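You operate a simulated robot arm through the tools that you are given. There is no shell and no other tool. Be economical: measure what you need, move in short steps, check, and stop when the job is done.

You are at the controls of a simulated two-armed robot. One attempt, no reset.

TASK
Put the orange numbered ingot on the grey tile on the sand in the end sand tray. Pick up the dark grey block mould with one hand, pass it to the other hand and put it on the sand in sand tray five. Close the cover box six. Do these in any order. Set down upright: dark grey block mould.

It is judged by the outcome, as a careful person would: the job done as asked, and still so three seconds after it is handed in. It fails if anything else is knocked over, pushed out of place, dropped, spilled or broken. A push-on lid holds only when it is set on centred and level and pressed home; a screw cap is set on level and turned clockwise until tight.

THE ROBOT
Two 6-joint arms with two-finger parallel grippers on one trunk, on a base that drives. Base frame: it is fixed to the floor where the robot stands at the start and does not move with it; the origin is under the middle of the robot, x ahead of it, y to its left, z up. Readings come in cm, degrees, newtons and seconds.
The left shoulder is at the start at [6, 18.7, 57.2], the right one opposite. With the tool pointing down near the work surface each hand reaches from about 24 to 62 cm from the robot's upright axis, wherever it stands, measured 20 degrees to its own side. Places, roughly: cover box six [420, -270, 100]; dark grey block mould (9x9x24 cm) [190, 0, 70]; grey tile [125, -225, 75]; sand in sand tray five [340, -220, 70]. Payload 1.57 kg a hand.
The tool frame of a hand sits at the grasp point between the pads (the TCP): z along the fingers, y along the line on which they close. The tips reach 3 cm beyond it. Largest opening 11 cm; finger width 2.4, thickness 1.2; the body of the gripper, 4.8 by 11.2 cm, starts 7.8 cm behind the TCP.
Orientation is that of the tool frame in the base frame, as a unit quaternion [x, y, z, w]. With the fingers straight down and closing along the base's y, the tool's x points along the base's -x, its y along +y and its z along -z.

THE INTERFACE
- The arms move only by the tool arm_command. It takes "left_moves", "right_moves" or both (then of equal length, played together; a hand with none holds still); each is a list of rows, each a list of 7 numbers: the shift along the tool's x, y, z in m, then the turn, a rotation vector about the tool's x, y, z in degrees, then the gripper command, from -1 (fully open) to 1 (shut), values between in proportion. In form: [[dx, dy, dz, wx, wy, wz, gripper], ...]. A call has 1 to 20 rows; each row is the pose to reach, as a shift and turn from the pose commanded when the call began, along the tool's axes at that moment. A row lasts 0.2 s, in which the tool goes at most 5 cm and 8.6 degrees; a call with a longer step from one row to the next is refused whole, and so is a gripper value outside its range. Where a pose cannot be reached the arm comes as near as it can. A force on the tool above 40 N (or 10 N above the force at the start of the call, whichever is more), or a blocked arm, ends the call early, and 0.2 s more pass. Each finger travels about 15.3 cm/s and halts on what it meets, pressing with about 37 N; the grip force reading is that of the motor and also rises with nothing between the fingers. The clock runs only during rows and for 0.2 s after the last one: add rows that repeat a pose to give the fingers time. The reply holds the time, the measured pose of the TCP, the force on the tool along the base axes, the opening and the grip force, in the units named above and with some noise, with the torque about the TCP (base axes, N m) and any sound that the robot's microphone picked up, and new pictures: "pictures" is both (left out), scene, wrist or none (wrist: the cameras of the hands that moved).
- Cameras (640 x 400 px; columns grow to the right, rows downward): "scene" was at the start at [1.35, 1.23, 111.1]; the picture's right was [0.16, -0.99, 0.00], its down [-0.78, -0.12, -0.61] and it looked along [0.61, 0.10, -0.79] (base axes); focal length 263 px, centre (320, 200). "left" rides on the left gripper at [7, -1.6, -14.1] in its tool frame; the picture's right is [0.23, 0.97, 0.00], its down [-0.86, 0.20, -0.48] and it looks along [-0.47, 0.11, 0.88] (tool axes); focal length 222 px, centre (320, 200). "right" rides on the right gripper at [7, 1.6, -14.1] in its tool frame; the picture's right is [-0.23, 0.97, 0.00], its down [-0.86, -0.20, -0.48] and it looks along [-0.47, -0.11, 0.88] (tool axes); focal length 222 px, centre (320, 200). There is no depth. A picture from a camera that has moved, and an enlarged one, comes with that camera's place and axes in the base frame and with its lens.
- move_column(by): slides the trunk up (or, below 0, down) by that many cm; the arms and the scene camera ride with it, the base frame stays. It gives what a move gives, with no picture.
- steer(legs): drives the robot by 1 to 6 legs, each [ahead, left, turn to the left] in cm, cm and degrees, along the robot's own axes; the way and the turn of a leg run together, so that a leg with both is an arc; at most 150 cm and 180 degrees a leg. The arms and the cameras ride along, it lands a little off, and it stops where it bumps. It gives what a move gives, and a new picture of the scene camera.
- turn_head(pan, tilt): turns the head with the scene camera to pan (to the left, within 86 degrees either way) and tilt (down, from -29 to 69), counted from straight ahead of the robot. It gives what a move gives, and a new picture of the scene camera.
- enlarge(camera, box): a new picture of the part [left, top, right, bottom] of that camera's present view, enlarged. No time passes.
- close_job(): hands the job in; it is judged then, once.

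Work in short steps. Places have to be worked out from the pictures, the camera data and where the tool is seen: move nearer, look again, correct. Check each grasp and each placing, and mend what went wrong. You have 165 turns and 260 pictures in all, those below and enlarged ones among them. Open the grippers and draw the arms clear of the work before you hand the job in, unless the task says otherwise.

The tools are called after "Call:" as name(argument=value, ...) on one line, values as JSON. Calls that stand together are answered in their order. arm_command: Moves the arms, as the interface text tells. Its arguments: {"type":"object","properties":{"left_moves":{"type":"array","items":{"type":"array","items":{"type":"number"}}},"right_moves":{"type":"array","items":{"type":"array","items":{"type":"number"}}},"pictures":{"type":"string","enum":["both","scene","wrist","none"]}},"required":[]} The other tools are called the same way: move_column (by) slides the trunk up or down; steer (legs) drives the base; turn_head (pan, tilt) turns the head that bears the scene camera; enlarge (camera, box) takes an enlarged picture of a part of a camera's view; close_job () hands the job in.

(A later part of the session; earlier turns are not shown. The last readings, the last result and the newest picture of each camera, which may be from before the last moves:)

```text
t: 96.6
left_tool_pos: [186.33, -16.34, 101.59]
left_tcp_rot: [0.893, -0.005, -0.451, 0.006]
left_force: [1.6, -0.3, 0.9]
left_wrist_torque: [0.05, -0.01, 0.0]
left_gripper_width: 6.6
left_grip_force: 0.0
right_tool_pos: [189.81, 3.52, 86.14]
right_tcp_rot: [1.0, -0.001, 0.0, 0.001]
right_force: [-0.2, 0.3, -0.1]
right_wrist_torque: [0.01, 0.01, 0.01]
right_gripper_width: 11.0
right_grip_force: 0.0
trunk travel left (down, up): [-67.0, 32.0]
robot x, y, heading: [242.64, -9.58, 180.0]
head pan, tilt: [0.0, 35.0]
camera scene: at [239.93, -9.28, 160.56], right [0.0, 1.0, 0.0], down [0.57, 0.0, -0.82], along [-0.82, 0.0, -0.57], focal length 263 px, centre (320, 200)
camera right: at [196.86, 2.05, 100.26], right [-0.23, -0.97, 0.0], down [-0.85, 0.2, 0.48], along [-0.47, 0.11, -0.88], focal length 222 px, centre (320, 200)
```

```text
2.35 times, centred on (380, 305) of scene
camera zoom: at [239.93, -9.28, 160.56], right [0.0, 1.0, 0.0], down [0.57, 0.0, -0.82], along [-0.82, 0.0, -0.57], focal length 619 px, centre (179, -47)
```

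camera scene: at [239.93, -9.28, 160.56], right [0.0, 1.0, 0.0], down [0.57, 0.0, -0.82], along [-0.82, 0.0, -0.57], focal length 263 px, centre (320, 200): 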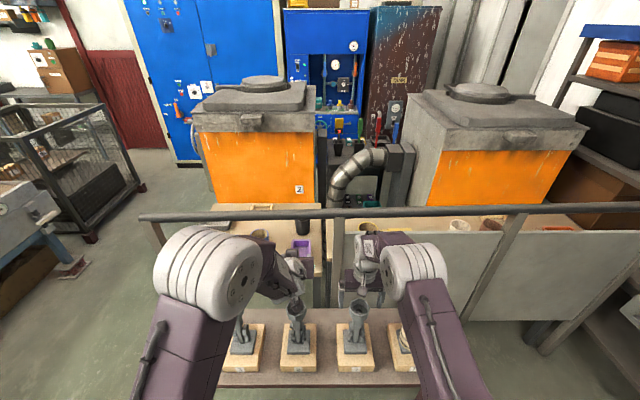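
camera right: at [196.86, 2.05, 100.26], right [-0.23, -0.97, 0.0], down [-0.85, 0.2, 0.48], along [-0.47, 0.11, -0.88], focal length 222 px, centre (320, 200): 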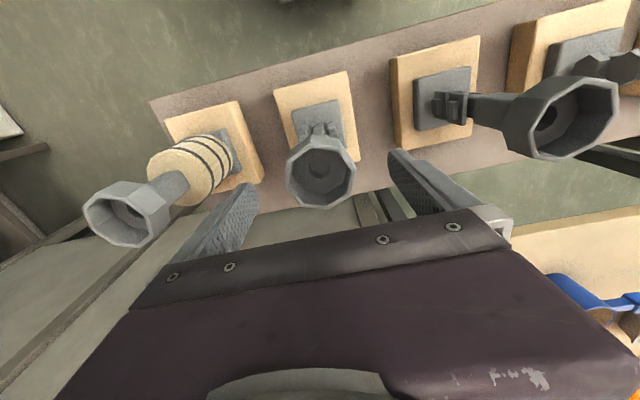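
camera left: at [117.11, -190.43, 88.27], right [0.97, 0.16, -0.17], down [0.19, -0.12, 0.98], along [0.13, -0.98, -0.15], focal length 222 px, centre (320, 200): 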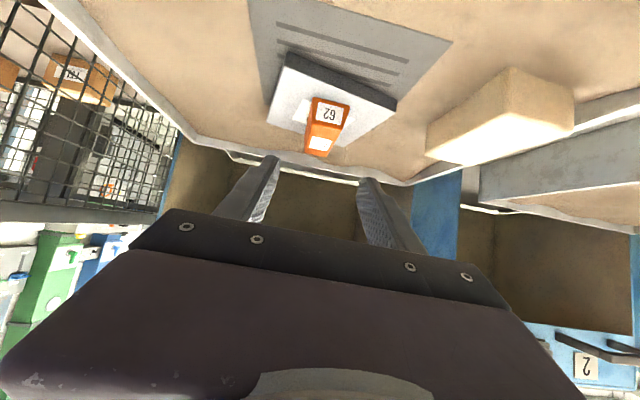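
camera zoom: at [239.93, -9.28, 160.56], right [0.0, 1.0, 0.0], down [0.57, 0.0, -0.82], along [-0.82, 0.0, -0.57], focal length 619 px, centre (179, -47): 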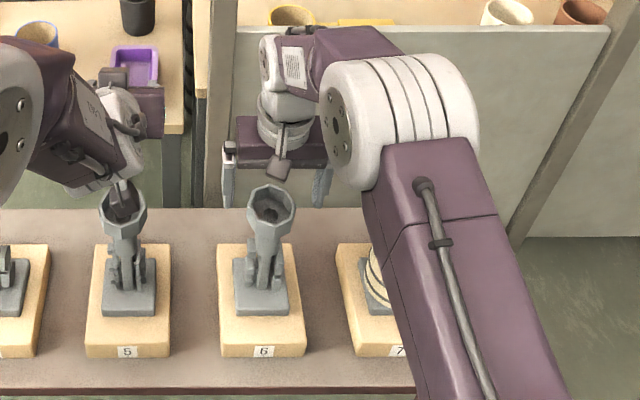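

Well centred. Descend 7.5 cm with a small x correction.

Call:
arm_command(right_moves=[[-0.003, 0, 0.025, 0, 0, 0, -1], [-0.003, 0, 0.05, 0, 0, 0, -1], [-0.003, 0, 0.076, 0, 0, 0, -1], [-0.003, 0, 0.076, 0, 0, 0, -1]], pictures="wrist")

```text
t: 97.6
left_tool_pos: [186.35, -16.35, 101.58]
left_tcp_rot: [0.893, -0.005, -0.45, 0.007]
left_force: [-1.0, -0.8, -0.1]
left_wrist_torque: [0.05, -0.02, 0.02]
left_gripper_width: 6.6
left_grip_force: 0.2
right_tool_pos: [189.37, 3.58, 78.59]
right_tcp_rot: [1.0, 0.0, 0.0, 0.001]
right_force: [0.4, -0.2, 0.9]
right_wrist_torque: [0.02, 0.0, -0.02]
right_gripper_width: 10.98
right_grip_force: 0.0
trunk travel left (down, up): [-67.0, 32.0]
robot x, y, heading: [242.78, -9.9, 180.0]
head pan, tilt: [0.0, 35.0]
camera right: at [196.4, 1.98, 92.66], right [-0.23, -0.97, 0.0], down [-0.85, 0.2, 0.48], along [-0.47, 0.11, -0.88], focal length 222 px, centre (320, 200)
```

right: 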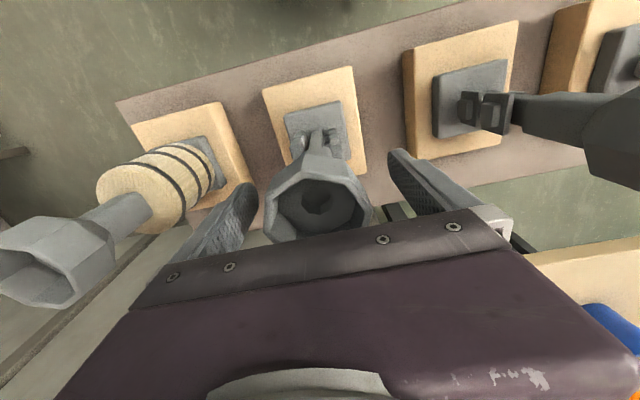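

Rim centred between fingers. Close the right gripper.

Call:
arm_command(right_moves=[[0, 0, 0, 0, 0, 0, -0.6], [0, 0, 0, 0, 0, 0, -0.3], [0, 0, 0, 0, 0, 0, 0], [0, 0, 0, 0, 0, 0, 0.2], [0, 0, 0, 0, 0, 0, 0.2]], pictures="both")

```text
t: 98.8
left_tool_pos: [186.39, -16.38, 101.57]
left_tcp_rot: [0.893, -0.005, -0.45, 0.008]
left_force: [0.3, -0.4, -0.3]
left_wrist_torque: [-0.04, -0.02, 0.03]
left_gripper_width: 6.63
left_grip_force: 0.0
right_tool_pos: [189.38, 3.65, 78.56]
right_tcp_rot: [1.0, 0.0, 0.001, -0.001]
right_force: [0.6, 2.2, 0.5]
right_wrist_torque: [0.14, 0.1, -0.04]
right_gripper_width: 6.57
right_grip_force: 37.4
trunk travel left (down, up): [-67.0, 32.0]
robot x, y, heading: [242.62, -9.46, 179.7]
head pan, tilt: [0.0, 35.0]
camera scene: at [239.85, -9.23, 160.56], right [0.0, 1.0, 0.0], down [0.57, 0.0, -0.82], along [-0.82, 0.0, -0.57], focal length 263 px, centre (320, 200)
camera right: at [196.38, 2.01, 92.68], right [-0.23, -0.97, 0.0], down [-0.85, 0.2, 0.48], along [-0.47, 0.11, -0.88], focal length 222 px, centre (320, 200)
```

scene: 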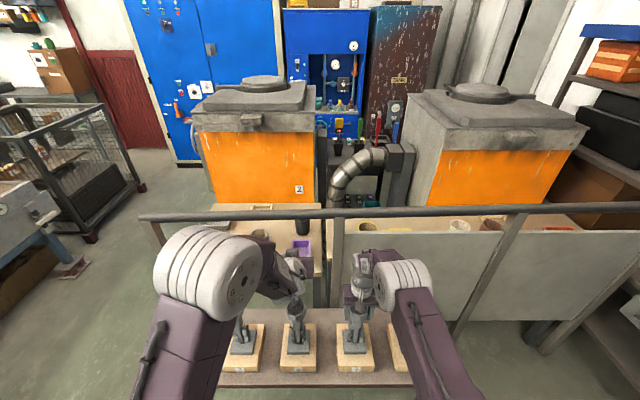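
right: 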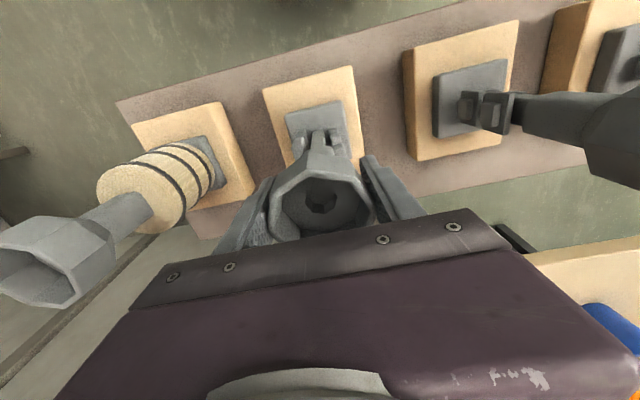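

Gripped at 6.6 cm. Lift 8 cm and check the mould comes up plumb.

Call:
arm_command(right_moves=[[0, 0, -0.01, 0, 0, 0, 0.2], [0, 0, -0.03, 0, 0, 0, 0.2], [0, 0, -0.055, 0, 0, 0, 0.2], [0, 0, -0.08, 0, 0, 0, 0.2], [0, 0, -0.08, 0, 0, 0, 0.2]], pictures="both")

```text
t: 100.0
left_tool_pos: [186.23, -16.42, 101.53]
left_tcp_rot: [0.893, -0.005, -0.451, 0.008]
left_force: [0.0, -0.3, 0.0]
left_wrist_torque: [0.0, 0.02, 0.0]
left_gripper_width: 6.59
left_grip_force: 0.0
right_tool_pos: [189.22, 3.63, 86.62]
right_tcp_rot: [1.0, -0.001, 0.001, 0.0]
right_force: [0.3, 0.2, -3.3]
right_wrist_torque: [-0.02, -0.02, 0.0]
right_gripper_width: 6.57
right_grip_force: 37.0
trunk travel left (down, up): [-67.0, 32.0]
robot x, y, heading: [242.81, -9.43, 179.9]
head pan, tilt: [0.0, 35.0]
camera scene: at [239.74, -9.24, 160.56], right [0.0, 1.0, 0.0], down [0.57, 0.0, -0.82], along [-0.82, 0.0, -0.57], focal length 263 px, centre (320, 200)
camera right: at [196.23, 2.0, 100.7], right [-0.23, -0.97, 0.0], down [-0.86, 0.2, 0.48], along [-0.46, 0.11, -0.88], focal length 222 px, centre (320, 200)
```

scene: 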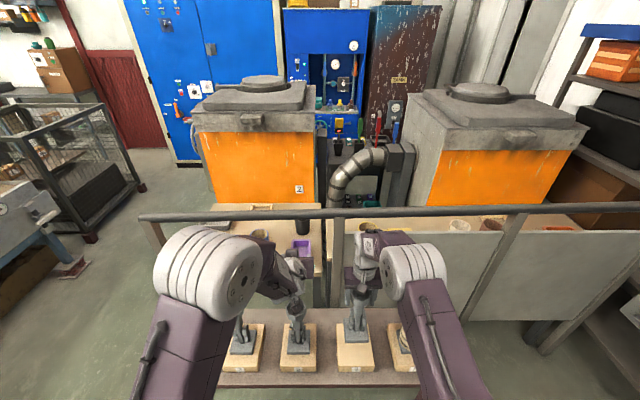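
right: 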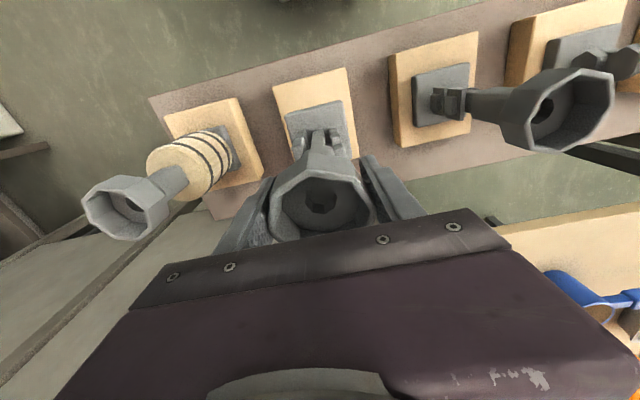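

Held (0.34 kg). Raise the trunk 20 to clear other moulds, and back off 45 cm into free space.

Call:
move_column(by=20)

Call:
steer(legs=[[-45, 0, 0]])

Call:
enlarge(camera="left", box=[0, 0, 640, 400])

```text
t: 102.2
left_tool_pos: [186.25, -16.45, 121.56]
left_tcp_rot: [0.893, -0.006, -0.45, 0.006]
left_force: [0.2, -1.0, -1.1]
left_wrist_torque: [0.02, -0.02, 0.01]
left_gripper_width: 6.6
left_grip_force: 0.0
right_tool_pos: [189.19, 3.75, 106.56]
right_tcp_rot: [1.0, 0.0, 0.001, 0.0]
right_force: [0.0, 0.0, -3.8]
right_wrist_torque: [-0.02, -0.03, 0.0]
right_gripper_width: 6.54
right_grip_force: 37.1
trunk travel left (down, up): [-87.0, 12.0]
robot x, y, heading: [242.81, -9.16, 179.9]
head pan, tilt: [0.0, 35.0]
```

```text
t: 104.9
left_tool_pos: [231.24, -16.74, 121.47]
left_tcp_rot: [0.893, -0.004, -0.449, 0.008]
left_force: [0.2, 0.4, 0.0]
left_wrist_torque: [0.0, -0.03, 0.0]
left_gripper_width: 6.59
left_grip_force: 0.0
right_tool_pos: [234.13, 3.42, 106.42]
right_tcp_rot: [1.0, 0.002, 0.001, 0.001]
right_force: [-0.5, 1.0, -4.5]
right_wrist_torque: [0.03, 0.02, -0.04]
right_gripper_width: 6.55
right_grip_force: 36.7
trunk travel left (down, up): [-87.0, 12.0]
robot x, y, heading: [287.97, -9.47, -179.9]
head pan, tilt: [0.0, 35.0]
camera scene: at [284.69, -9.29, 180.55], right [0.0, 1.0, 0.0], down [0.58, 0.0, -0.82], along [-0.82, 0.0, -0.58], focal length 263 px, centre (320, 200)
```

scene: 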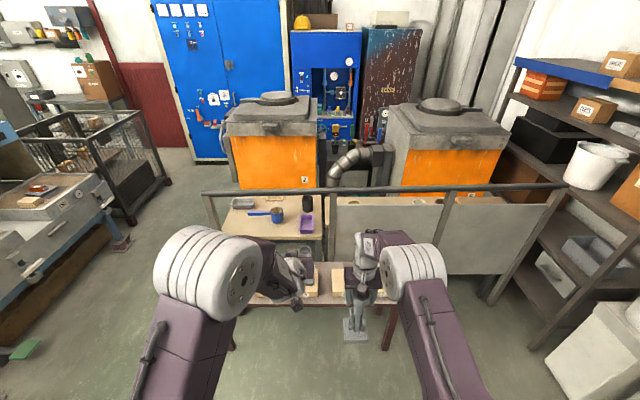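

```text
1.00 times, centred on (320, 200) of left
camera zoom: at [246.78, -15.08, 124.19], right [0.14, -0.98, -0.17], down [-0.12, -0.18, 0.98], along [-0.98, -0.11, -0.15], focal length 222 px, centre (320, 200)
```

zoom: 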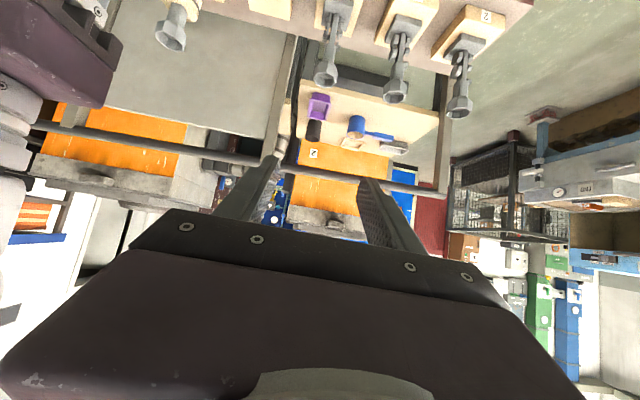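

Now set up the handover: move the left hand aside/back and open it, then bring the right hand with the mould to the centre line, raised.

Call:
arm_command(left_moves=[[0.021, 0.03, -0.003, 0, 0, 0, -1], [0.042, 0.06, -0.006, 0, 0, 0, -1], [0.063, 0.09, -0.009, 0, 0, 0, -1], [0.084, 0.12, -0.012, 0, 0, 0, -1], [0.084, 0.12, -0.012, 0, 0, 0, -1]], pictures="none")

Call:
arm_command(right_moves=[[-0.01, 0.026, -0.026, 0, 0, 0, 0.2], [-0.02, 0.052, -0.052, 0, 0, 0, 0.2], [-0.03, 0.078, -0.078, 0, 0, 0, 0.2], [-0.04, 0.104, -0.104, 0, 0, 0, 0.2], [-0.05, 0.13, -0.13, 0, 0, 0, 0.2], [-0.05, 0.13, -0.13, 0, 0, 0, 0.2]], pictures="both")

Call:
enlarge(camera="left", box=[0, 0, 640, 400])

```text
t: 106.1
left_tool_pos: [236.4, -24.6, 117.32]
left_tcp_rot: [0.895, -0.003, -0.444, 0.029]
left_force: [0.2, -0.6, 0.1]
left_wrist_torque: [-0.03, 0.02, 0.0]
left_gripper_width: 11.0
left_grip_force: 0.0
left hand out of reach, approached as far as the arm can: row 3, 4, 5
right_tool_pos: [234.34, 3.4, 106.51]
right_tcp_rot: [1.0, 0.0, 0.0, 0.0]
right_force: [0.0, -0.2, -4.2]
right_wrist_torque: [0.01, -0.01, 0.02]
right_gripper_width: 6.59
right_grip_force: 37.5
trunk travel left (down, up): [-87.0, 12.0]
robot x, y, heading: [287.98, -9.5, -179.9]
head pan, tilt: [0.0, 35.0]
```

```text
t: 107.5
left_tool_pos: [236.44, -24.5, 117.33]
left_tcp_rot: [0.896, -0.003, -0.444, 0.029]
left_force: [0.3, 1.0, 0.7]
left_wrist_torque: [-0.01, 0.04, 0.02]
left_gripper_width: 11.01
left_grip_force: 0.1
right_tool_pos: [231.53, -8.54, 119.16]
right_tcp_rot: [1.0, 0.001, -0.001, 0.0]
right_force: [-0.4, 0.1, -3.6]
right_wrist_torque: [0.02, 0.02, -0.02]
right_gripper_width: 6.54
right_grip_force: 37.2
right hand out of reach, approached as far as the arm can: row 4, 5, 6
trunk travel left (down, up): [-87.0, 12.0]
robot x, y, heading: [287.59, -9.41, -179.6]
head pan, tilt: [0.0, 35.0]
camera scene: at [284.97, -9.26, 180.56], right [0.0, 1.0, 0.0], down [0.57, 0.0, -0.82], along [-0.82, 0.0, -0.57], focal length 263 px, centre (320, 200)
camera right: at [238.66, -10.11, 133.2], right [-0.23, -0.97, 0.0], down [-0.86, 0.2, 0.48], along [-0.47, 0.11, -0.88], focal length 222 px, centre (320, 200)
```

scene: 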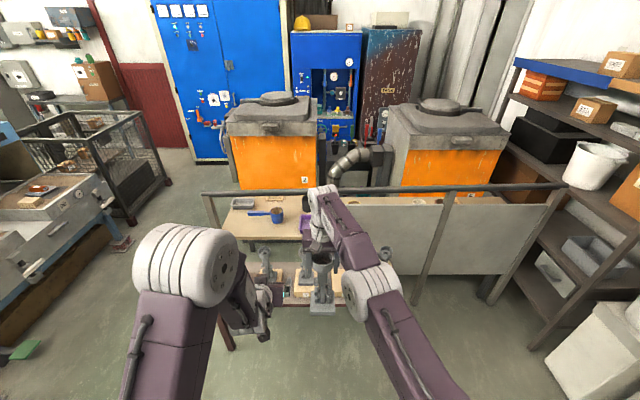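
right: 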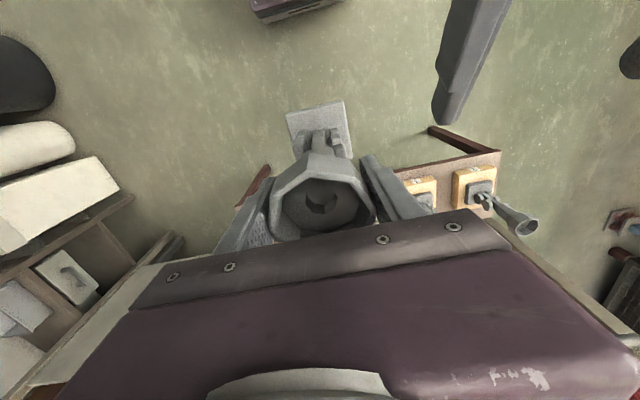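

```text
1.00 times, centred on (320, 200) of left
camera zoom: at [251.87, -22.61, 120.18], right [0.16, -0.98, -0.13], down [-0.13, -0.15, 0.98], along [-0.98, -0.14, -0.15], focal length 222 px, centre (320, 200)
```

zoom: 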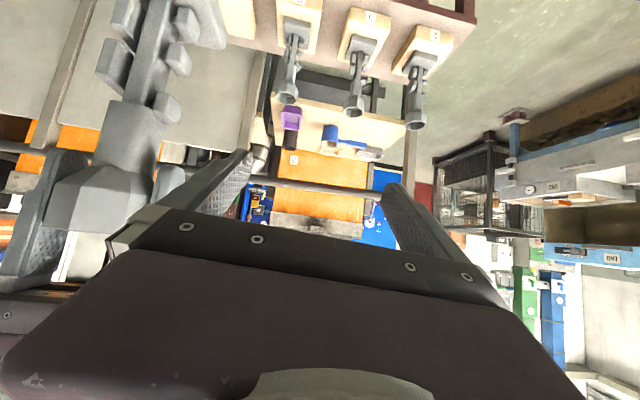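

Right holds the mould at (231.5,-8.5,119.2). Left can't get straight behind it, so I'll yaw the left hand ~45° toward the mould and flatten its pitch for a diagonal approach.

Call:
arm_command(left_moves=[[0, 0, 0, 6.4, -0.45, 4.9, -1], [0, 0, 0, 12.9, -0.9, 9.8, -1], [0, 0, 0, 19.3, -1.35, 14.7, -1], [0, 0, 0, 25.7, -1.8, 19.6, -1], [0, 0, 0, 32.2, -2.25, 24.5, -1], [0, 0, 0, 38.6, -2.7, 29.4, -1], [0, 0, 0, 38.6, -2.7, 29.4, -1]], pictures="none")

Call:
arm_command(left_moves=[[0, 0, 0, 0, -8, 0, -1], [0, 0, 0, 0, -16, 0, -1], [0, 0, 0, 0, -16, 0, -1]], pictures="both")

```text
t: 109.1
left_tool_pos: [253.35, 1.7, 117.63]
left_tcp_rot: [0.821, -0.339, -0.442, -0.122]
left_force: [0.0, -0.7, -0.2]
left_wrist_torque: [0.02, 0.01, -0.05]
left_gripper_width: 11.0
left_grip_force: 0.0
left hand out of reach, approached as far as the arm can: row 1, 2, 3, 4, 5, 6, 7
right_tool_pos: [231.55, -8.56, 119.15]
right_tcp_rot: [1.0, 0.001, 0.0, 0.0]
right_force: [-1.0, 0.3, -4.4]
right_wrist_torque: [0.03, -0.02, 0.02]
right_gripper_width: 6.55
right_grip_force: 37.2
trunk travel left (down, up): [-87.0, 12.0]
robot x, y, heading: [287.97, -9.23, -180.1]
head pan, tilt: [0.0, 35.0]
```

```text
t: 109.9
left_tool_pos: [251.84, 3.84, 120.77]
left_tcp_rot: [0.749, -0.332, -0.554, -0.147]
left_force: [-0.3, 0.0, 0.3]
left_wrist_torque: [0.0, -0.01, 0.0]
left_gripper_width: 10.99
left_grip_force: 0.2
left hand out of reach, approached as far as the arm can: row 1, 2, 3
right_tool_pos: [231.61, -8.6, 119.12]
right_tcp_rot: [1.0, 0.001, 0.0, 0.0]
right_force: [0.6, 0.5, -3.3]
right_wrist_torque: [-0.01, -0.02, 0.01]
right_gripper_width: 6.54
right_grip_force: 37.0
trunk travel left (down, up): [-87.0, 12.0]
robot x, y, heading: [287.87, -9.42, -179.8]
head pan, tilt: [0.0, 35.0]
camera scene: at [284.91, -9.34, 180.56], right [0.0, 1.0, 0.0], down [0.57, 0.0, -0.82], along [-0.82, 0.0, -0.57], focal length 263 px, centre (320, 200)
camera left: at [264.39, -5.76, 118.85], right [-0.61, -0.79, -0.07], down [0.07, -0.14, 0.99], along [-0.79, 0.59, 0.14], focal length 222 px, centre (320, 200)
```

scene: 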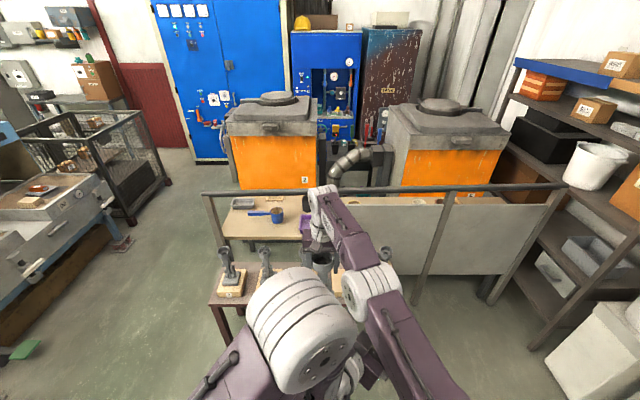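
left: 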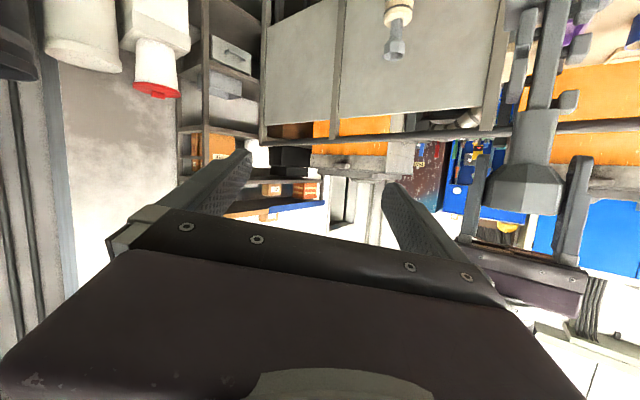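

The left arm hit its fold limit and deviated (no contact). I'll undo those rotations, then do the handover further to the right where the left arm has room.

Call:
arm_command(left_moves=[[0, 0, 0, 0, 8, 0, -1], [0, 0, 0, 0, 16, 0, -1]], pictures="none")

Call:
arm_command(left_moves=[[0, 0, 0, -6.4, 0.45, -4.9, -1], [0, 0, 0, -12.9, 0.9, -9.8, -1], [0, 0, 0, -19.3, 1.35, -14.7, -1], [0, 0, 0, -25.7, 1.8, -19.6, -1], [0, 0, 0, -32.2, 2.25, -24.5, -1], [0, 0, 0, -38.6, 2.7, -29.4, -1], [0, 0, 0, -38.6, 2.7, -29.4, -1]], pictures="scene")

```text
t: 110.5
left_tool_pos: [252.25, 3.86, 120.93]
left_tcp_rot: [0.82, -0.35, -0.442, -0.099]
left_force: [-0.9, 0.3, 0.3]
left_wrist_torque: [0.01, 0.02, 0.02]
left_gripper_width: 11.02
left_grip_force: 0.2
right_tool_pos: [231.66, -8.61, 119.13]
right_tcp_rot: [1.0, 0.001, 0.0, 0.0]
right_force: [-0.3, -0.4, -4.3]
right_wrist_torque: [0.02, 0.01, 0.0]
right_gripper_width: 6.54
right_grip_force: 36.9
trunk travel left (down, up): [-87.0, 12.0]
robot x, y, heading: [287.86, -9.47, -180.2]
head pan, tilt: [0.0, 35.0]
```

```text
t: 111.7
left_tool_pos: [254.17, -3.27, 118.35]
left_tcp_rot: [0.881, -0.1, -0.448, 0.118]
left_force: [-9.9, 5.0, -1.4]
left_wrist_torque: [-0.07, 0.21, 1.06]
left_gripper_width: 11.01
left_grip_force: 0.1
right_tool_pos: [231.58, -8.27, 118.99]
right_tcp_rot: [1.0, -0.002, 0.002, 0.0]
right_force: [-0.1, -0.1, -3.0]
right_wrist_torque: [0.01, -0.02, -0.01]
right_gripper_width: 6.6
right_grip_force: 37.2
trunk travel left (down, up): [-87.0, 12.0]
robot x, y, heading: [287.88, -9.34, -179.9]
head pan, tilt: [0.0, 35.0]
stopped in row 5 (left hand): the arm was blocked; the commanded pose is now the measured one
camera scene: at [285.01, -9.3, 180.56], right [0.0, 1.0, 0.0], down [0.57, 0.0, -0.82], along [-0.82, 0.0, -0.57], focal length 263 px, centre (320, 200)
```

scene: 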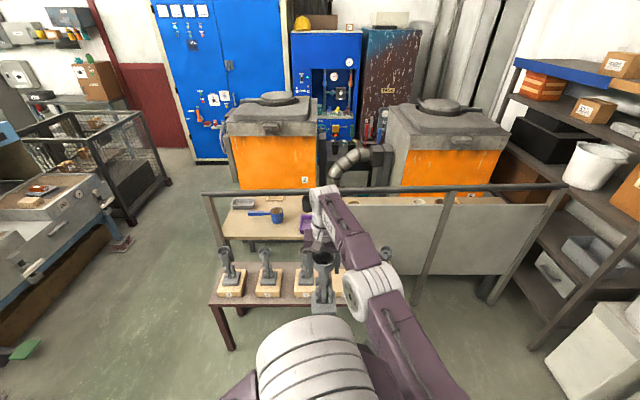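

The commanded pose had become the measured one. I'll move the left hand gently to the left (-y) to free it.

Call:
arm_command(left_moves=[[0.011, 0.038, 0.005, 0, 0, 0, -1], [0.022, 0.076, 0.01, 0, 0, 0, -1], [0.034, 0.114, 0.014, 0, 0, 0, -1]], pictures="both")

```text
t: 112.5
left_tool_pos: [252.38, -11.47, 117.64]
left_tcp_rot: [0.881, -0.099, -0.446, 0.12]
left_force: [0.1, 0.1, 0.5]
left_wrist_torque: [-0.05, -0.05, 0.01]
left_gripper_width: 10.99
left_grip_force: 0.1
left hand out of reach, approached as far as the arm can: row 2, 3
right_tool_pos: [231.51, -8.15, 118.85]
right_tcp_rot: [1.0, -0.003, 0.002, 0.0]
right_force: [0.6, 0.1, -4.1]
right_wrist_torque: [-0.03, 0.0, 0.0]
right_gripper_width: 6.55
right_grip_force: 36.7
trunk travel left (down, up): [-87.0, 12.0]
robot x, y, heading: [287.72, -9.38, -180.0]
head pan, tilt: [0.0, 35.0]
camera scene: at [284.79, -9.18, 180.56], right [0.0, 1.0, 0.0], down [0.57, 0.0, -0.82], along [-0.82, 0.0, -0.57], focal length 263 px, centre (320, 200)
camera left: at [267.93, -10.22, 119.83], right [0.07, -0.99, 0.12], down [-0.12, 0.11, 0.99], along [-0.99, -0.08, -0.12], focal length 222 px, centre (320, 200)
```

scene: 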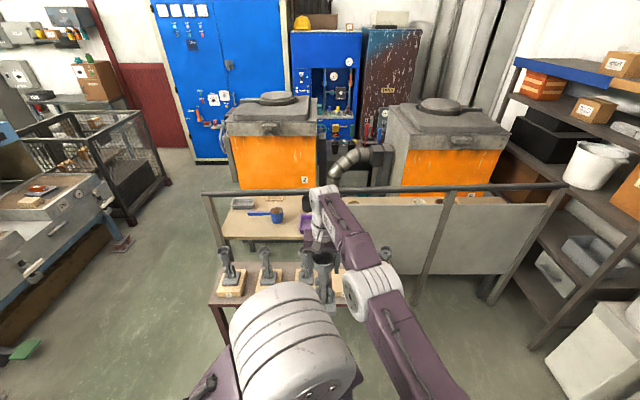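
left: 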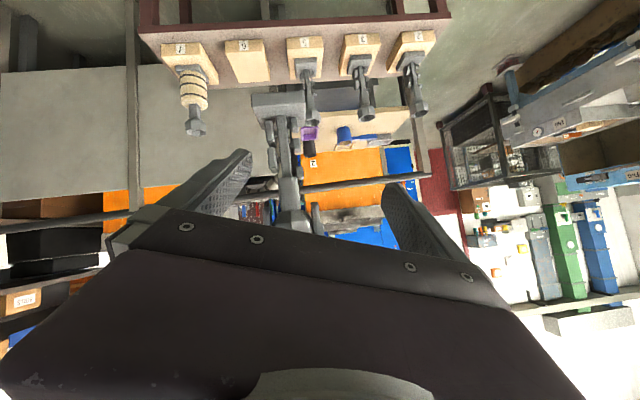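

The left hand is now directly behind the mould with ~20 cm gap — good. Level its roll, set heading ~175°, pitch ~30°, and advance 6 cm.

Call:
arm_command(left_moves=[[-0.002, -0.007, 0.018, 2.6, -1.75, -3.5, -1], [-0.004, -0.014, 0.035, 5.2, -3.5, -7, -1], [-0.006, -0.021, 0.052, 7.8, -5.2, -10.5, -1], [-0.0085, -0.0276, 0.07, 10.4, -7, -14, -1], [-0.0085, -0.0276, 0.07, 10.4, -7, -14, -1]], pictures="both")

```text
t: 113.7
left_tool_pos: [243.44, -5.45, 118.15]
left_tcp_rot: [0.866, -0.039, -0.499, -0.021]
left_force: [0.0, -0.1, 0.2]
left_wrist_torque: [0.0, -0.01, 0.01]
left_gripper_width: 10.99
left_grip_force: 0.1
left hand out of reach, approached as far as the arm can: row 2, 3, 4, 5
right_tool_pos: [231.47, -8.29, 118.89]
right_tcp_rot: [1.0, -0.002, 0.002, 0.0]
right_force: [-0.2, 0.3, -3.6]
right_wrist_torque: [0.01, -0.01, 0.01]
right_gripper_width: 6.58
right_grip_force: 37.4
trunk travel left (down, up): [-87.0, 12.0]
robot x, y, heading: [287.72, -9.3, -180.0]
head pan, tilt: [0.0, 35.0]
camera scene: at [284.92, -9.29, 180.56], right [0.0, 1.0, 0.0], down [0.57, 0.0, -0.82], along [-0.82, 0.0, -0.57], focal length 263 px, centre (320, 200)
camera left: at [259.23, -5.47, 119.17], right [0.03, -0.98, -0.19], down [-0.03, -0.19, 0.98], along [-1.0, -0.02, -0.04], focal length 222 px, centre (320, 200)
```

scene: 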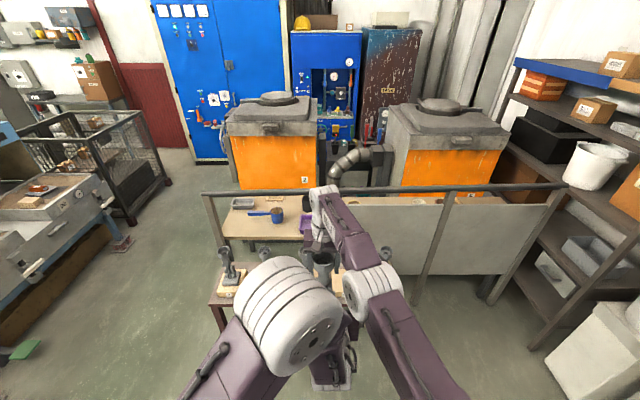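
left: 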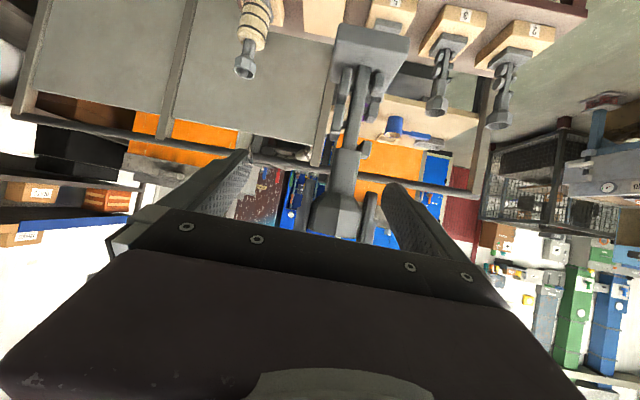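

Orientation is right (pitch 30°, level). Mould is ~2.9 cm to the left of the hand axis; shift and advance part way.

Call:
arm_command(left_moves=[[0.004, 0.031, 0.03, 0, 0, 0, -1], [-0.003, 0.035, 0.075, 0, 0, 0, -1], [-0.003, 0.035, 0.075, 0, 0, 0, -1]], pictures="both")

```text
t: 114.5
left_tool_pos: [236.03, -8.09, 115.34]
left_tcp_rot: [0.865, -0.04, -0.5, -0.02]
left_force: [-0.2, -0.2, 0.4]
left_wrist_torque: [-0.04, -0.02, 0.01]
left_gripper_width: 10.99
left_grip_force: 0.1
left hand out of reach, approached as far as the arm can: row 1, 2, 3
right_tool_pos: [231.67, -8.22, 118.97]
right_tcp_rot: [1.0, -0.003, 0.0, 0.0]
right_force: [0.8, 0.6, -4.0]
right_wrist_torque: [0.0, -0.04, -0.01]
right_gripper_width: 6.56
right_grip_force: 37.1
trunk travel left (down, up): [-87.0, 12.0]
robot x, y, heading: [287.71, -9.27, -179.9]
head pan, tilt: [0.0, 35.0]
camera scene: at [285.11, -9.22, 180.56], right [0.0, 1.0, 0.0], down [0.57, 0.0, -0.82], along [-0.82, 0.0, -0.57], focal length 263 px, centre (320, 200)
camera left: at [251.85, -7.88, 116.35], right [0.03, -0.98, -0.19], down [-0.03, -0.19, 0.98], along [-1.0, -0.02, -0.04], focal length 222 px, centre (320, 200)
```

scene: 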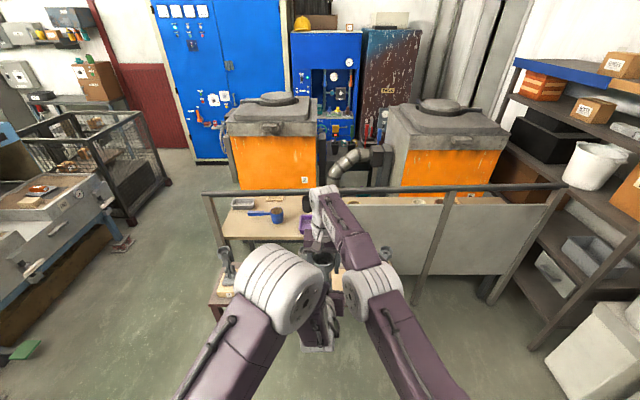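
left: 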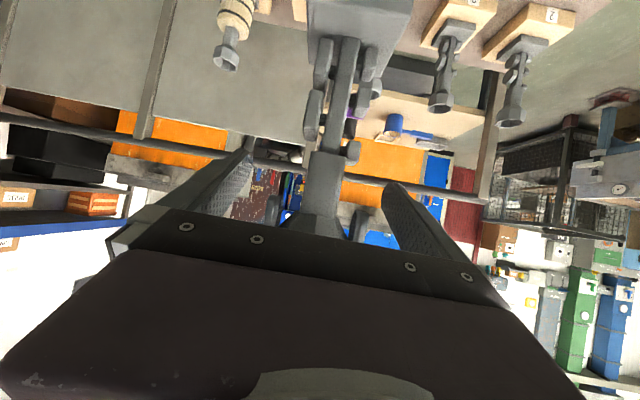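

Neck nicely centred. Advance the final 4.5 cm and lower 2 cm.

Call:
arm_command(left_moves=[[-0.002, 0.002, 0.016, 0, 0, 0, -1], [-0.0035, 0.0035, 0.032, 0, 0, 0, -1], [-0.0046, 0.0048, 0.048, 0, 0, 0, -1], [-0.0046, 0.0048, 0.048, 0, 0, 0, -1]], pictures="both")

```text
t: 115.5
left_tool_pos: [231.52, -8.14, 113.22]
left_tcp_rot: [0.865, -0.039, -0.501, -0.024]
left_force: [0.5, 1.1, -0.2]
left_wrist_torque: [0.01, -0.01, 0.02]
left_gripper_width: 10.98
left_grip_force: 0.0
right_tool_pos: [231.53, -8.14, 118.97]
right_tcp_rot: [1.0, -0.002, 0.002, 0.0]
right_force: [0.3, 0.4, -3.9]
right_wrist_torque: [0.0, -0.04, -0.03]
right_gripper_width: 6.57
right_grip_force: 36.8
trunk travel left (down, up): [-87.0, 12.0]
robot x, y, heading: [287.58, -9.3, -179.8]
head pan, tilt: [0.0, 35.0]
camera scene: at [284.88, -9.32, 180.56], right [0.0, 1.0, 0.0], down [0.57, 0.0, -0.82], along [-0.82, 0.0, -0.57], focal length 263 px, centre (320, 200)
camera left: at [247.31, -8.08, 114.07], right [0.03, -0.98, -0.2], down [-0.03, -0.2, 0.98], along [-1.0, -0.02, -0.03], focal length 222 px, centre (320, 200)
```

scene: 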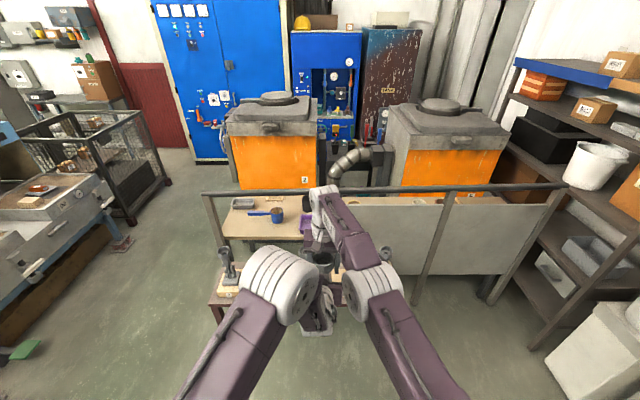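
left: 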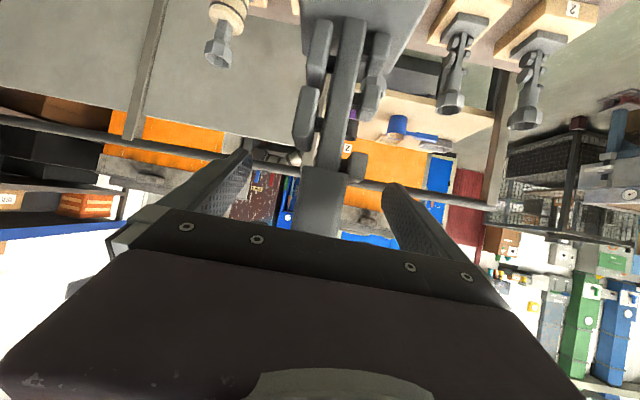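

Aligned on the neck. Close the left gripper gradually.

Call:
arm_command(left_moves=[[-0.004, 0, -0.002, 0, 0, 0, -0.6], [-0.004, 0, -0.002, 0, 0, 0, -0.2], [-0.004, 0, -0.002, 0, 0, 0, 0.2], [-0.004, 0, -0.002, 0, 0, 0, 0.6], [-0.004, 0, -0.002, 0, 0, 0, 0.6]], pictures="wrist")

```text
t: 116.7
left_tool_pos: [231.52, -8.21, 113.58]
left_tcp_rot: [0.865, -0.038, -0.499, -0.023]
left_force: [2.7, -9.1, -3.1]
left_wrist_torque: [0.79, 0.86, 0.2]
left_gripper_width: 5.27
left_grip_force: 16.4
right_tool_pos: [231.5, -8.22, 119.0]
right_tcp_rot: [1.0, -0.002, 0.001, -0.001]
right_force: [-2.4, 8.6, -1.4]
right_wrist_torque: [-0.33, -0.69, -0.21]
right_gripper_width: 6.55
right_grip_force: 37.0
trunk travel left (down, up): [-87.0, 12.0]
robot x, y, heading: [287.91, -9.06, -180.1]
head pan, tilt: [0.0, 35.0]
camera left: at [247.3, -8.11, 114.53], right [0.03, -0.98, -0.2], down [-0.03, -0.2, 0.98], along [-1.0, -0.02, -0.04], focal length 222 px, centre (320, 200)
```

left: 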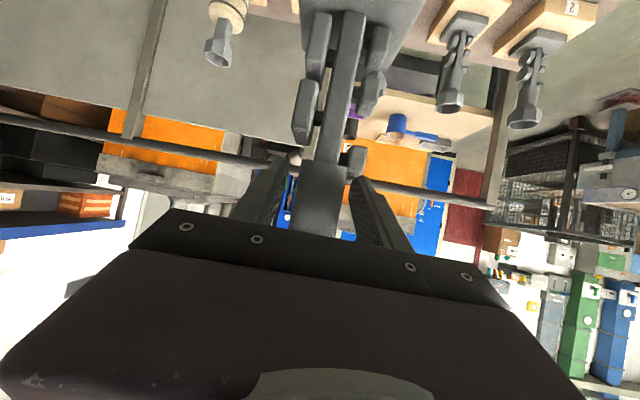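

The -y finger is catching the small block just below the neck. Reopen, flatten the pitch by 18°, and raise ~0.7 cm so the pads bear only on the neck.

Call:
arm_command(left_moves=[[0, 0, 0, 0, 0, 0, -0.3], [0, 0, 0, 0, 0, 0, -0.8], [0, 0, 0, 0, 0, 0, -0.8], [-0.003, 0, -0.002, 0, -6, 0, -0.8], [-0.006, 0, -0.003, 0, -12, 0, -0.8], [-0.006, 0, -0.003, 0, -18, 0, -0.8], [-0.006, 0, -0.003, 0, -18, 0, -0.8]], pictures="wrist")

```text
t: 118.1
left_tool_pos: [229.43, -6.57, 115.01]
left_tcp_rot: [0.787, -0.031, -0.617, -0.014]
left_force: [-1.5, -7.4, -2.1]
left_wrist_torque: [0.2, 0.0, -0.16]
left_gripper_width: 10.56
left_grip_force: 3.5
left hand out of reach, approached as far as the arm can: row 4, 5, 6, 7
right_tool_pos: [231.15, -7.58, 119.0]
right_tcp_rot: [1.0, -0.008, -0.002, -0.006]
right_force: [2.7, 7.0, -3.3]
right_wrist_torque: [0.12, -0.05, -0.01]
right_gripper_width: 6.57
right_grip_force: 37.0
trunk travel left (down, up): [-87.0, 12.0]
robot x, y, heading: [288.18, -9.69, -180.0]
head pan, tilt: [0.0, 35.0]
stopped in row 7 (left hand): the force on the tool passed its limit (the readings are from after the stop); the commanded pose is now the measured one
camera left: at [244.97, -6.19, 111.5], right [-0.01, -0.98, -0.2], down [0.25, -0.2, 0.95], along [-0.97, -0.04, 0.24], focal length 222 px, centre (320, 200)
```

left: 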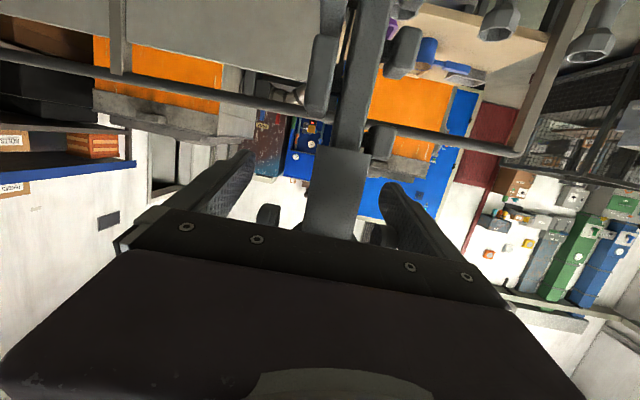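

Flattening pushed the left arm past its fold limit and it brushed the right finger. I'll shift both hands together 12 cm to the right (+y), giving the left arm room, while recentring it on the neck.

Call:
arm_command(left_moves=[[0.0063, -0.0139, -0.0099, 0, 0, 0, -0.9], [0.01, -0.035, -0.0096, 0, 0, 0, -0.9], [0.0085, -0.0599, -0.0052, 0, 0, 0, -0.9], [0.007, -0.0847, -0.0008, 0, 0, 0, -0.9], [0.0057, -0.1045, 0.0033, 0, 0, 0, -0.9], [0.0057, -0.1045, 0.0033, 0, 0, 0, -0.9]], right_moves=[[-0.003, -0.025, 0, 0, 0, 0, 0.2], [-0.006, -0.05, 0, 0, 0, 0, 0.2], [-0.009, -0.075, 0, 0, 0, 0, 0.2], [-0.012, -0.1, 0, 0, 0, 0, 0.2], [-0.015, -0.12, 0, 0, 0, 0, 0.2], [-0.015, -0.12, 0, 0, 0, 0, 0.2]], pictures="both")

```text
t: 119.5
left_tool_pos: [230.13, 3.77, 114.32]
left_tcp_rot: [0.786, -0.032, -0.617, -0.015]
left_force: [0.1, -0.3, -0.6]
left_wrist_torque: [-0.03, 0.0, -0.03]
left_gripper_width: 10.47
left_grip_force: 0.0
right_tool_pos: [229.85, 4.2, 119.29]
right_tcp_rot: [1.0, -0.008, -0.003, -0.005]
right_force: [0.2, -0.2, -4.3]
right_wrist_torque: [-0.01, -0.03, -0.01]
right_gripper_width: 6.58
right_grip_force: 36.6
trunk travel left (down, up): [-87.0, 12.0]
robot x, y, heading: [287.78, -9.23, -180.0]
head pan, tilt: [0.0, 35.0]
camera scene: at [284.9, -9.41, 180.56], right [0.0, 1.0, 0.0], down [0.57, 0.0, -0.82], along [-0.82, 0.0, -0.57], focal length 263 px, centre (320, 200)
camera right: at [237.02, 2.34, 133.2], right [-0.24, -0.97, -0.01], down [-0.85, 0.21, 0.49], along [-0.47, 0.12, -0.87], focal length 222 px, centre (320, 200)
camera left: at [245.54, 4.19, 110.73], right [-0.01, -0.98, -0.21], down [0.25, -0.2, 0.95], along [-0.97, -0.04, 0.24], focal length 222 px, centre (320, 200)
```

scene: 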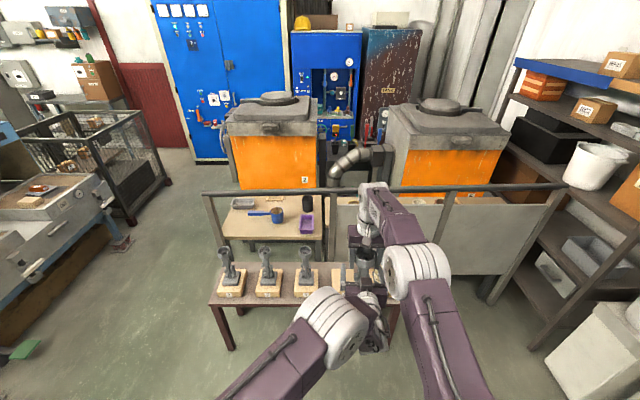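
right: 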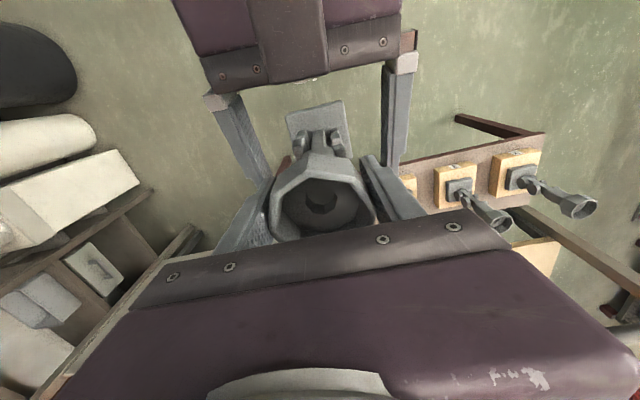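
left: 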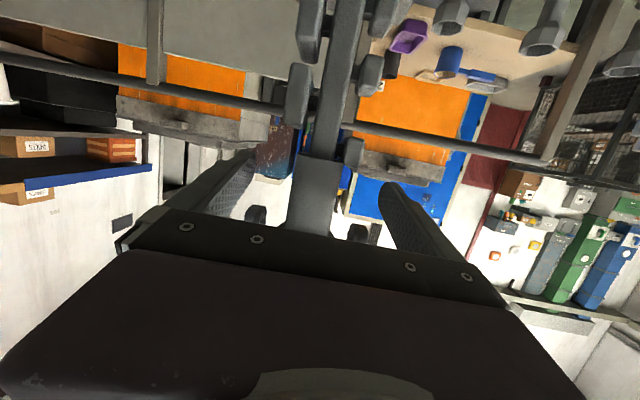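

Both hands now fit. Shift left 4 mm and close on the neck.

Call:
arm_command(left_moves=[[-0.001, -0.004, 0, 0, 0, 0, -0.6], [-0.001, -0.004, 0, 0, 0, 0, -0.2], [-0.001, -0.004, 0, 0, 0, 0, 0.1], [-0.001, -0.004, 0, 0, 0, 0, 0.4], [-0.001, -0.004, 0, 0, 0, 0, 0.5], [-0.001, -0.004, 0, 0, 0, 0, 0.5]], pictures="wrist")

```text
t: 120.9
left_tool_pos: [230.21, 4.27, 114.35]
left_tcp_rot: [0.786, -0.031, -0.617, -0.015]
left_force: [-0.6, -0.9, 0.3]
left_wrist_torque: [0.89, -0.14, -0.09]
left_gripper_width: 3.58
left_grip_force: 36.4
right_tool_pos: [229.92, 4.14, 119.19]
right_tcp_rot: [1.0, -0.007, -0.003, -0.005]
right_force: [0.6, 0.1, -4.5]
right_wrist_torque: [-0.86, 0.08, 0.09]
right_gripper_width: 6.55
right_grip_force: 37.2
trunk travel left (down, up): [-87.0, 12.0]
robot x, y, heading: [288.01, -9.48, -180.0]
head pan, tilt: [0.0, 35.0]
camera left: at [245.54, 4.65, 110.84], right [-0.01, -0.98, -0.21], down [0.25, -0.2, 0.95], along [-0.97, -0.04, 0.25], focal length 222 px, centre (320, 200)
```

left: 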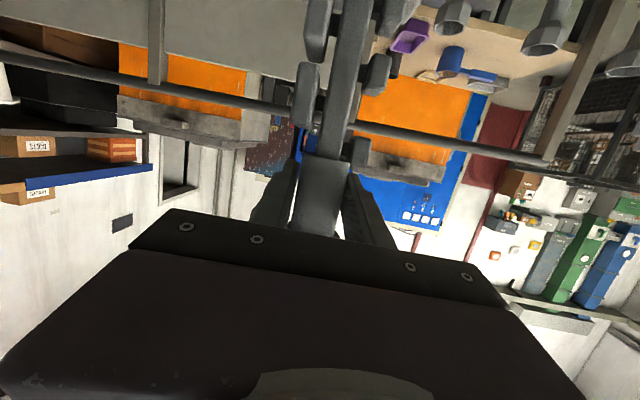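

Left grips the neck firmly (3.6 cm, 36 N). Open the right hand, then raise it clear.

Call:
arm_command(right_moves=[[0, 0, 0, 0, 0, 0, -0.5], [0, 0, 0, 0, 0, 0, -1], [0, 0, 0, 0, 0, 0, -1], [0, 0, 0, 0, 0, 0, -1]], pictures="both")

```text
t: 121.9
left_tool_pos: [230.09, 4.35, 114.21]
left_tcp_rot: [0.786, -0.031, -0.617, -0.014]
left_force: [-0.5, -0.8, -0.1]
left_wrist_torque: [-0.45, -0.04, 0.16]
left_gripper_width: 3.51
left_grip_force: 37.0
right_tool_pos: [229.87, 4.17, 119.09]
right_tcp_rot: [1.0, -0.006, -0.003, -0.005]
right_force: [0.4, -0.7, 0.5]
right_wrist_torque: [-0.01, -0.03, 0.03]
right_gripper_width: 11.0
right_grip_force: 0.2
trunk travel left (down, up): [-87.0, 12.0]
robot x, y, heading: [288.09, -9.43, -180.0]
head pan, tilt: [0.0, 35.0]
camera scene: at [284.92, -9.28, 180.56], right [0.0, 1.0, 0.0], down [0.57, 0.0, -0.82], along [-0.82, 0.0, -0.57], focal length 263 px, centre (320, 200)
camera right: at [237.03, 2.41, 133.2], right [-0.24, -0.97, -0.01], down [-0.85, 0.21, 0.49], along [-0.47, 0.12, -0.87], focal length 222 px, centre (320, 200)
```

scene: 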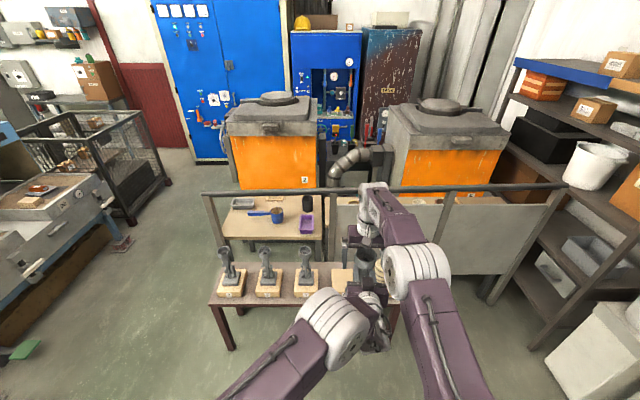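
right: 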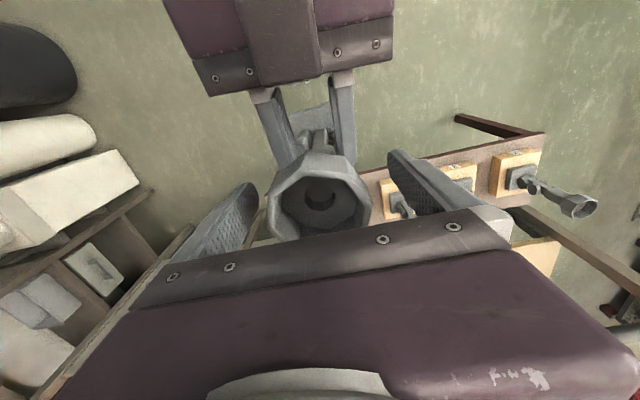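

Now raise the right hand straight up in small steps.

Call:
arm_command(right_moves=[[0.0, 0, -0.02, 0, 0, 0, -1], [0.0, 0, -0.04, 0, 0, 0, -1], [0.0, 0, -0.06, 0, 0, 0, -1], [0.0, 0, -0.06, 0, 0, 0, -1]], pictures="wrist")

```text
t: 122.9
left_tool_pos: [230.1, 4.29, 114.46]
left_tcp_rot: [0.786, -0.031, -0.617, -0.014]
left_force: [-1.4, 0.0, -0.8]
left_wrist_torque: [-0.42, 0.01, 0.22]
left_gripper_width: 3.44
left_grip_force: 36.7
right_tool_pos: [230.03, 3.99, 125.07]
right_tcp_rot: [1.0, -0.007, -0.003, -0.004]
right_force: [-0.3, 0.4, -1.2]
right_wrist_torque: [-0.04, -0.02, 0.02]
right_gripper_width: 10.99
right_grip_force: 0.1
trunk travel left (down, up): [-87.0, 12.0]
robot x, y, heading: [288.2, -9.52, -180.1]
head pan, tilt: [0.0, 35.0]
camera right: at [237.09, 2.33, 139.13], right [-0.24, -0.97, -0.01], down [-0.85, 0.21, 0.49], along [-0.47, 0.12, -0.87], focal length 222 px, centre (320, 200)
```

right: 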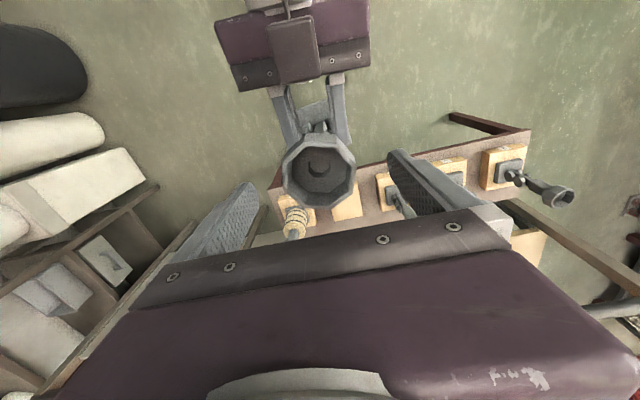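

Check how the mould sits in the left grip.

Call:
enlarge(camera="left", box=[160, 0, 480, 260])

Call:
enlarge(camera="scene", box=[300, 180, 460, 370])

```text
1.54 times, centred on (320, 130) of left
camera zoom: at [245.54, 4.66, 110.83], right [-0.01, -0.98, -0.2], down [0.25, -0.2, 0.95], along [-0.97, -0.04, 0.25], focal length 342 px, centre (320, 308)
```

zoom: 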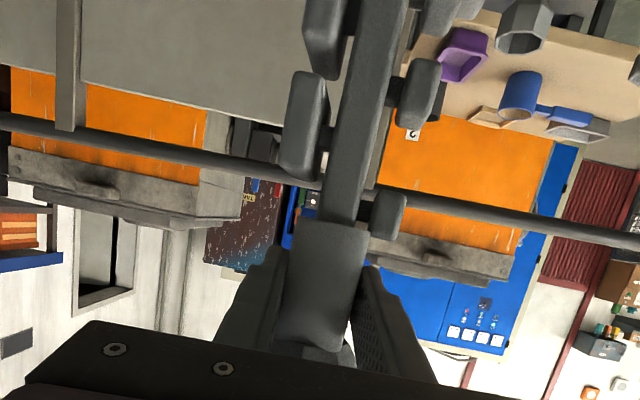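

```text
2.11 times, centred on (380, 275) of scene
camera zoom: at [284.92, -9.27, 180.56], right [0.0, 1.0, 0.0], down [0.57, 0.0, -0.82], along [-0.82, 0.0, -0.57], focal length 554 px, centre (194, 42)
```

zoom: 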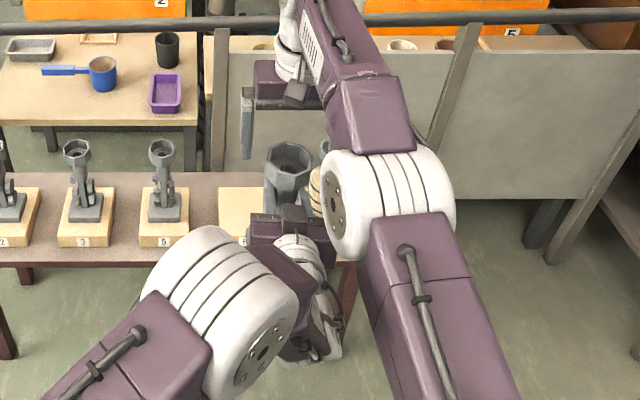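

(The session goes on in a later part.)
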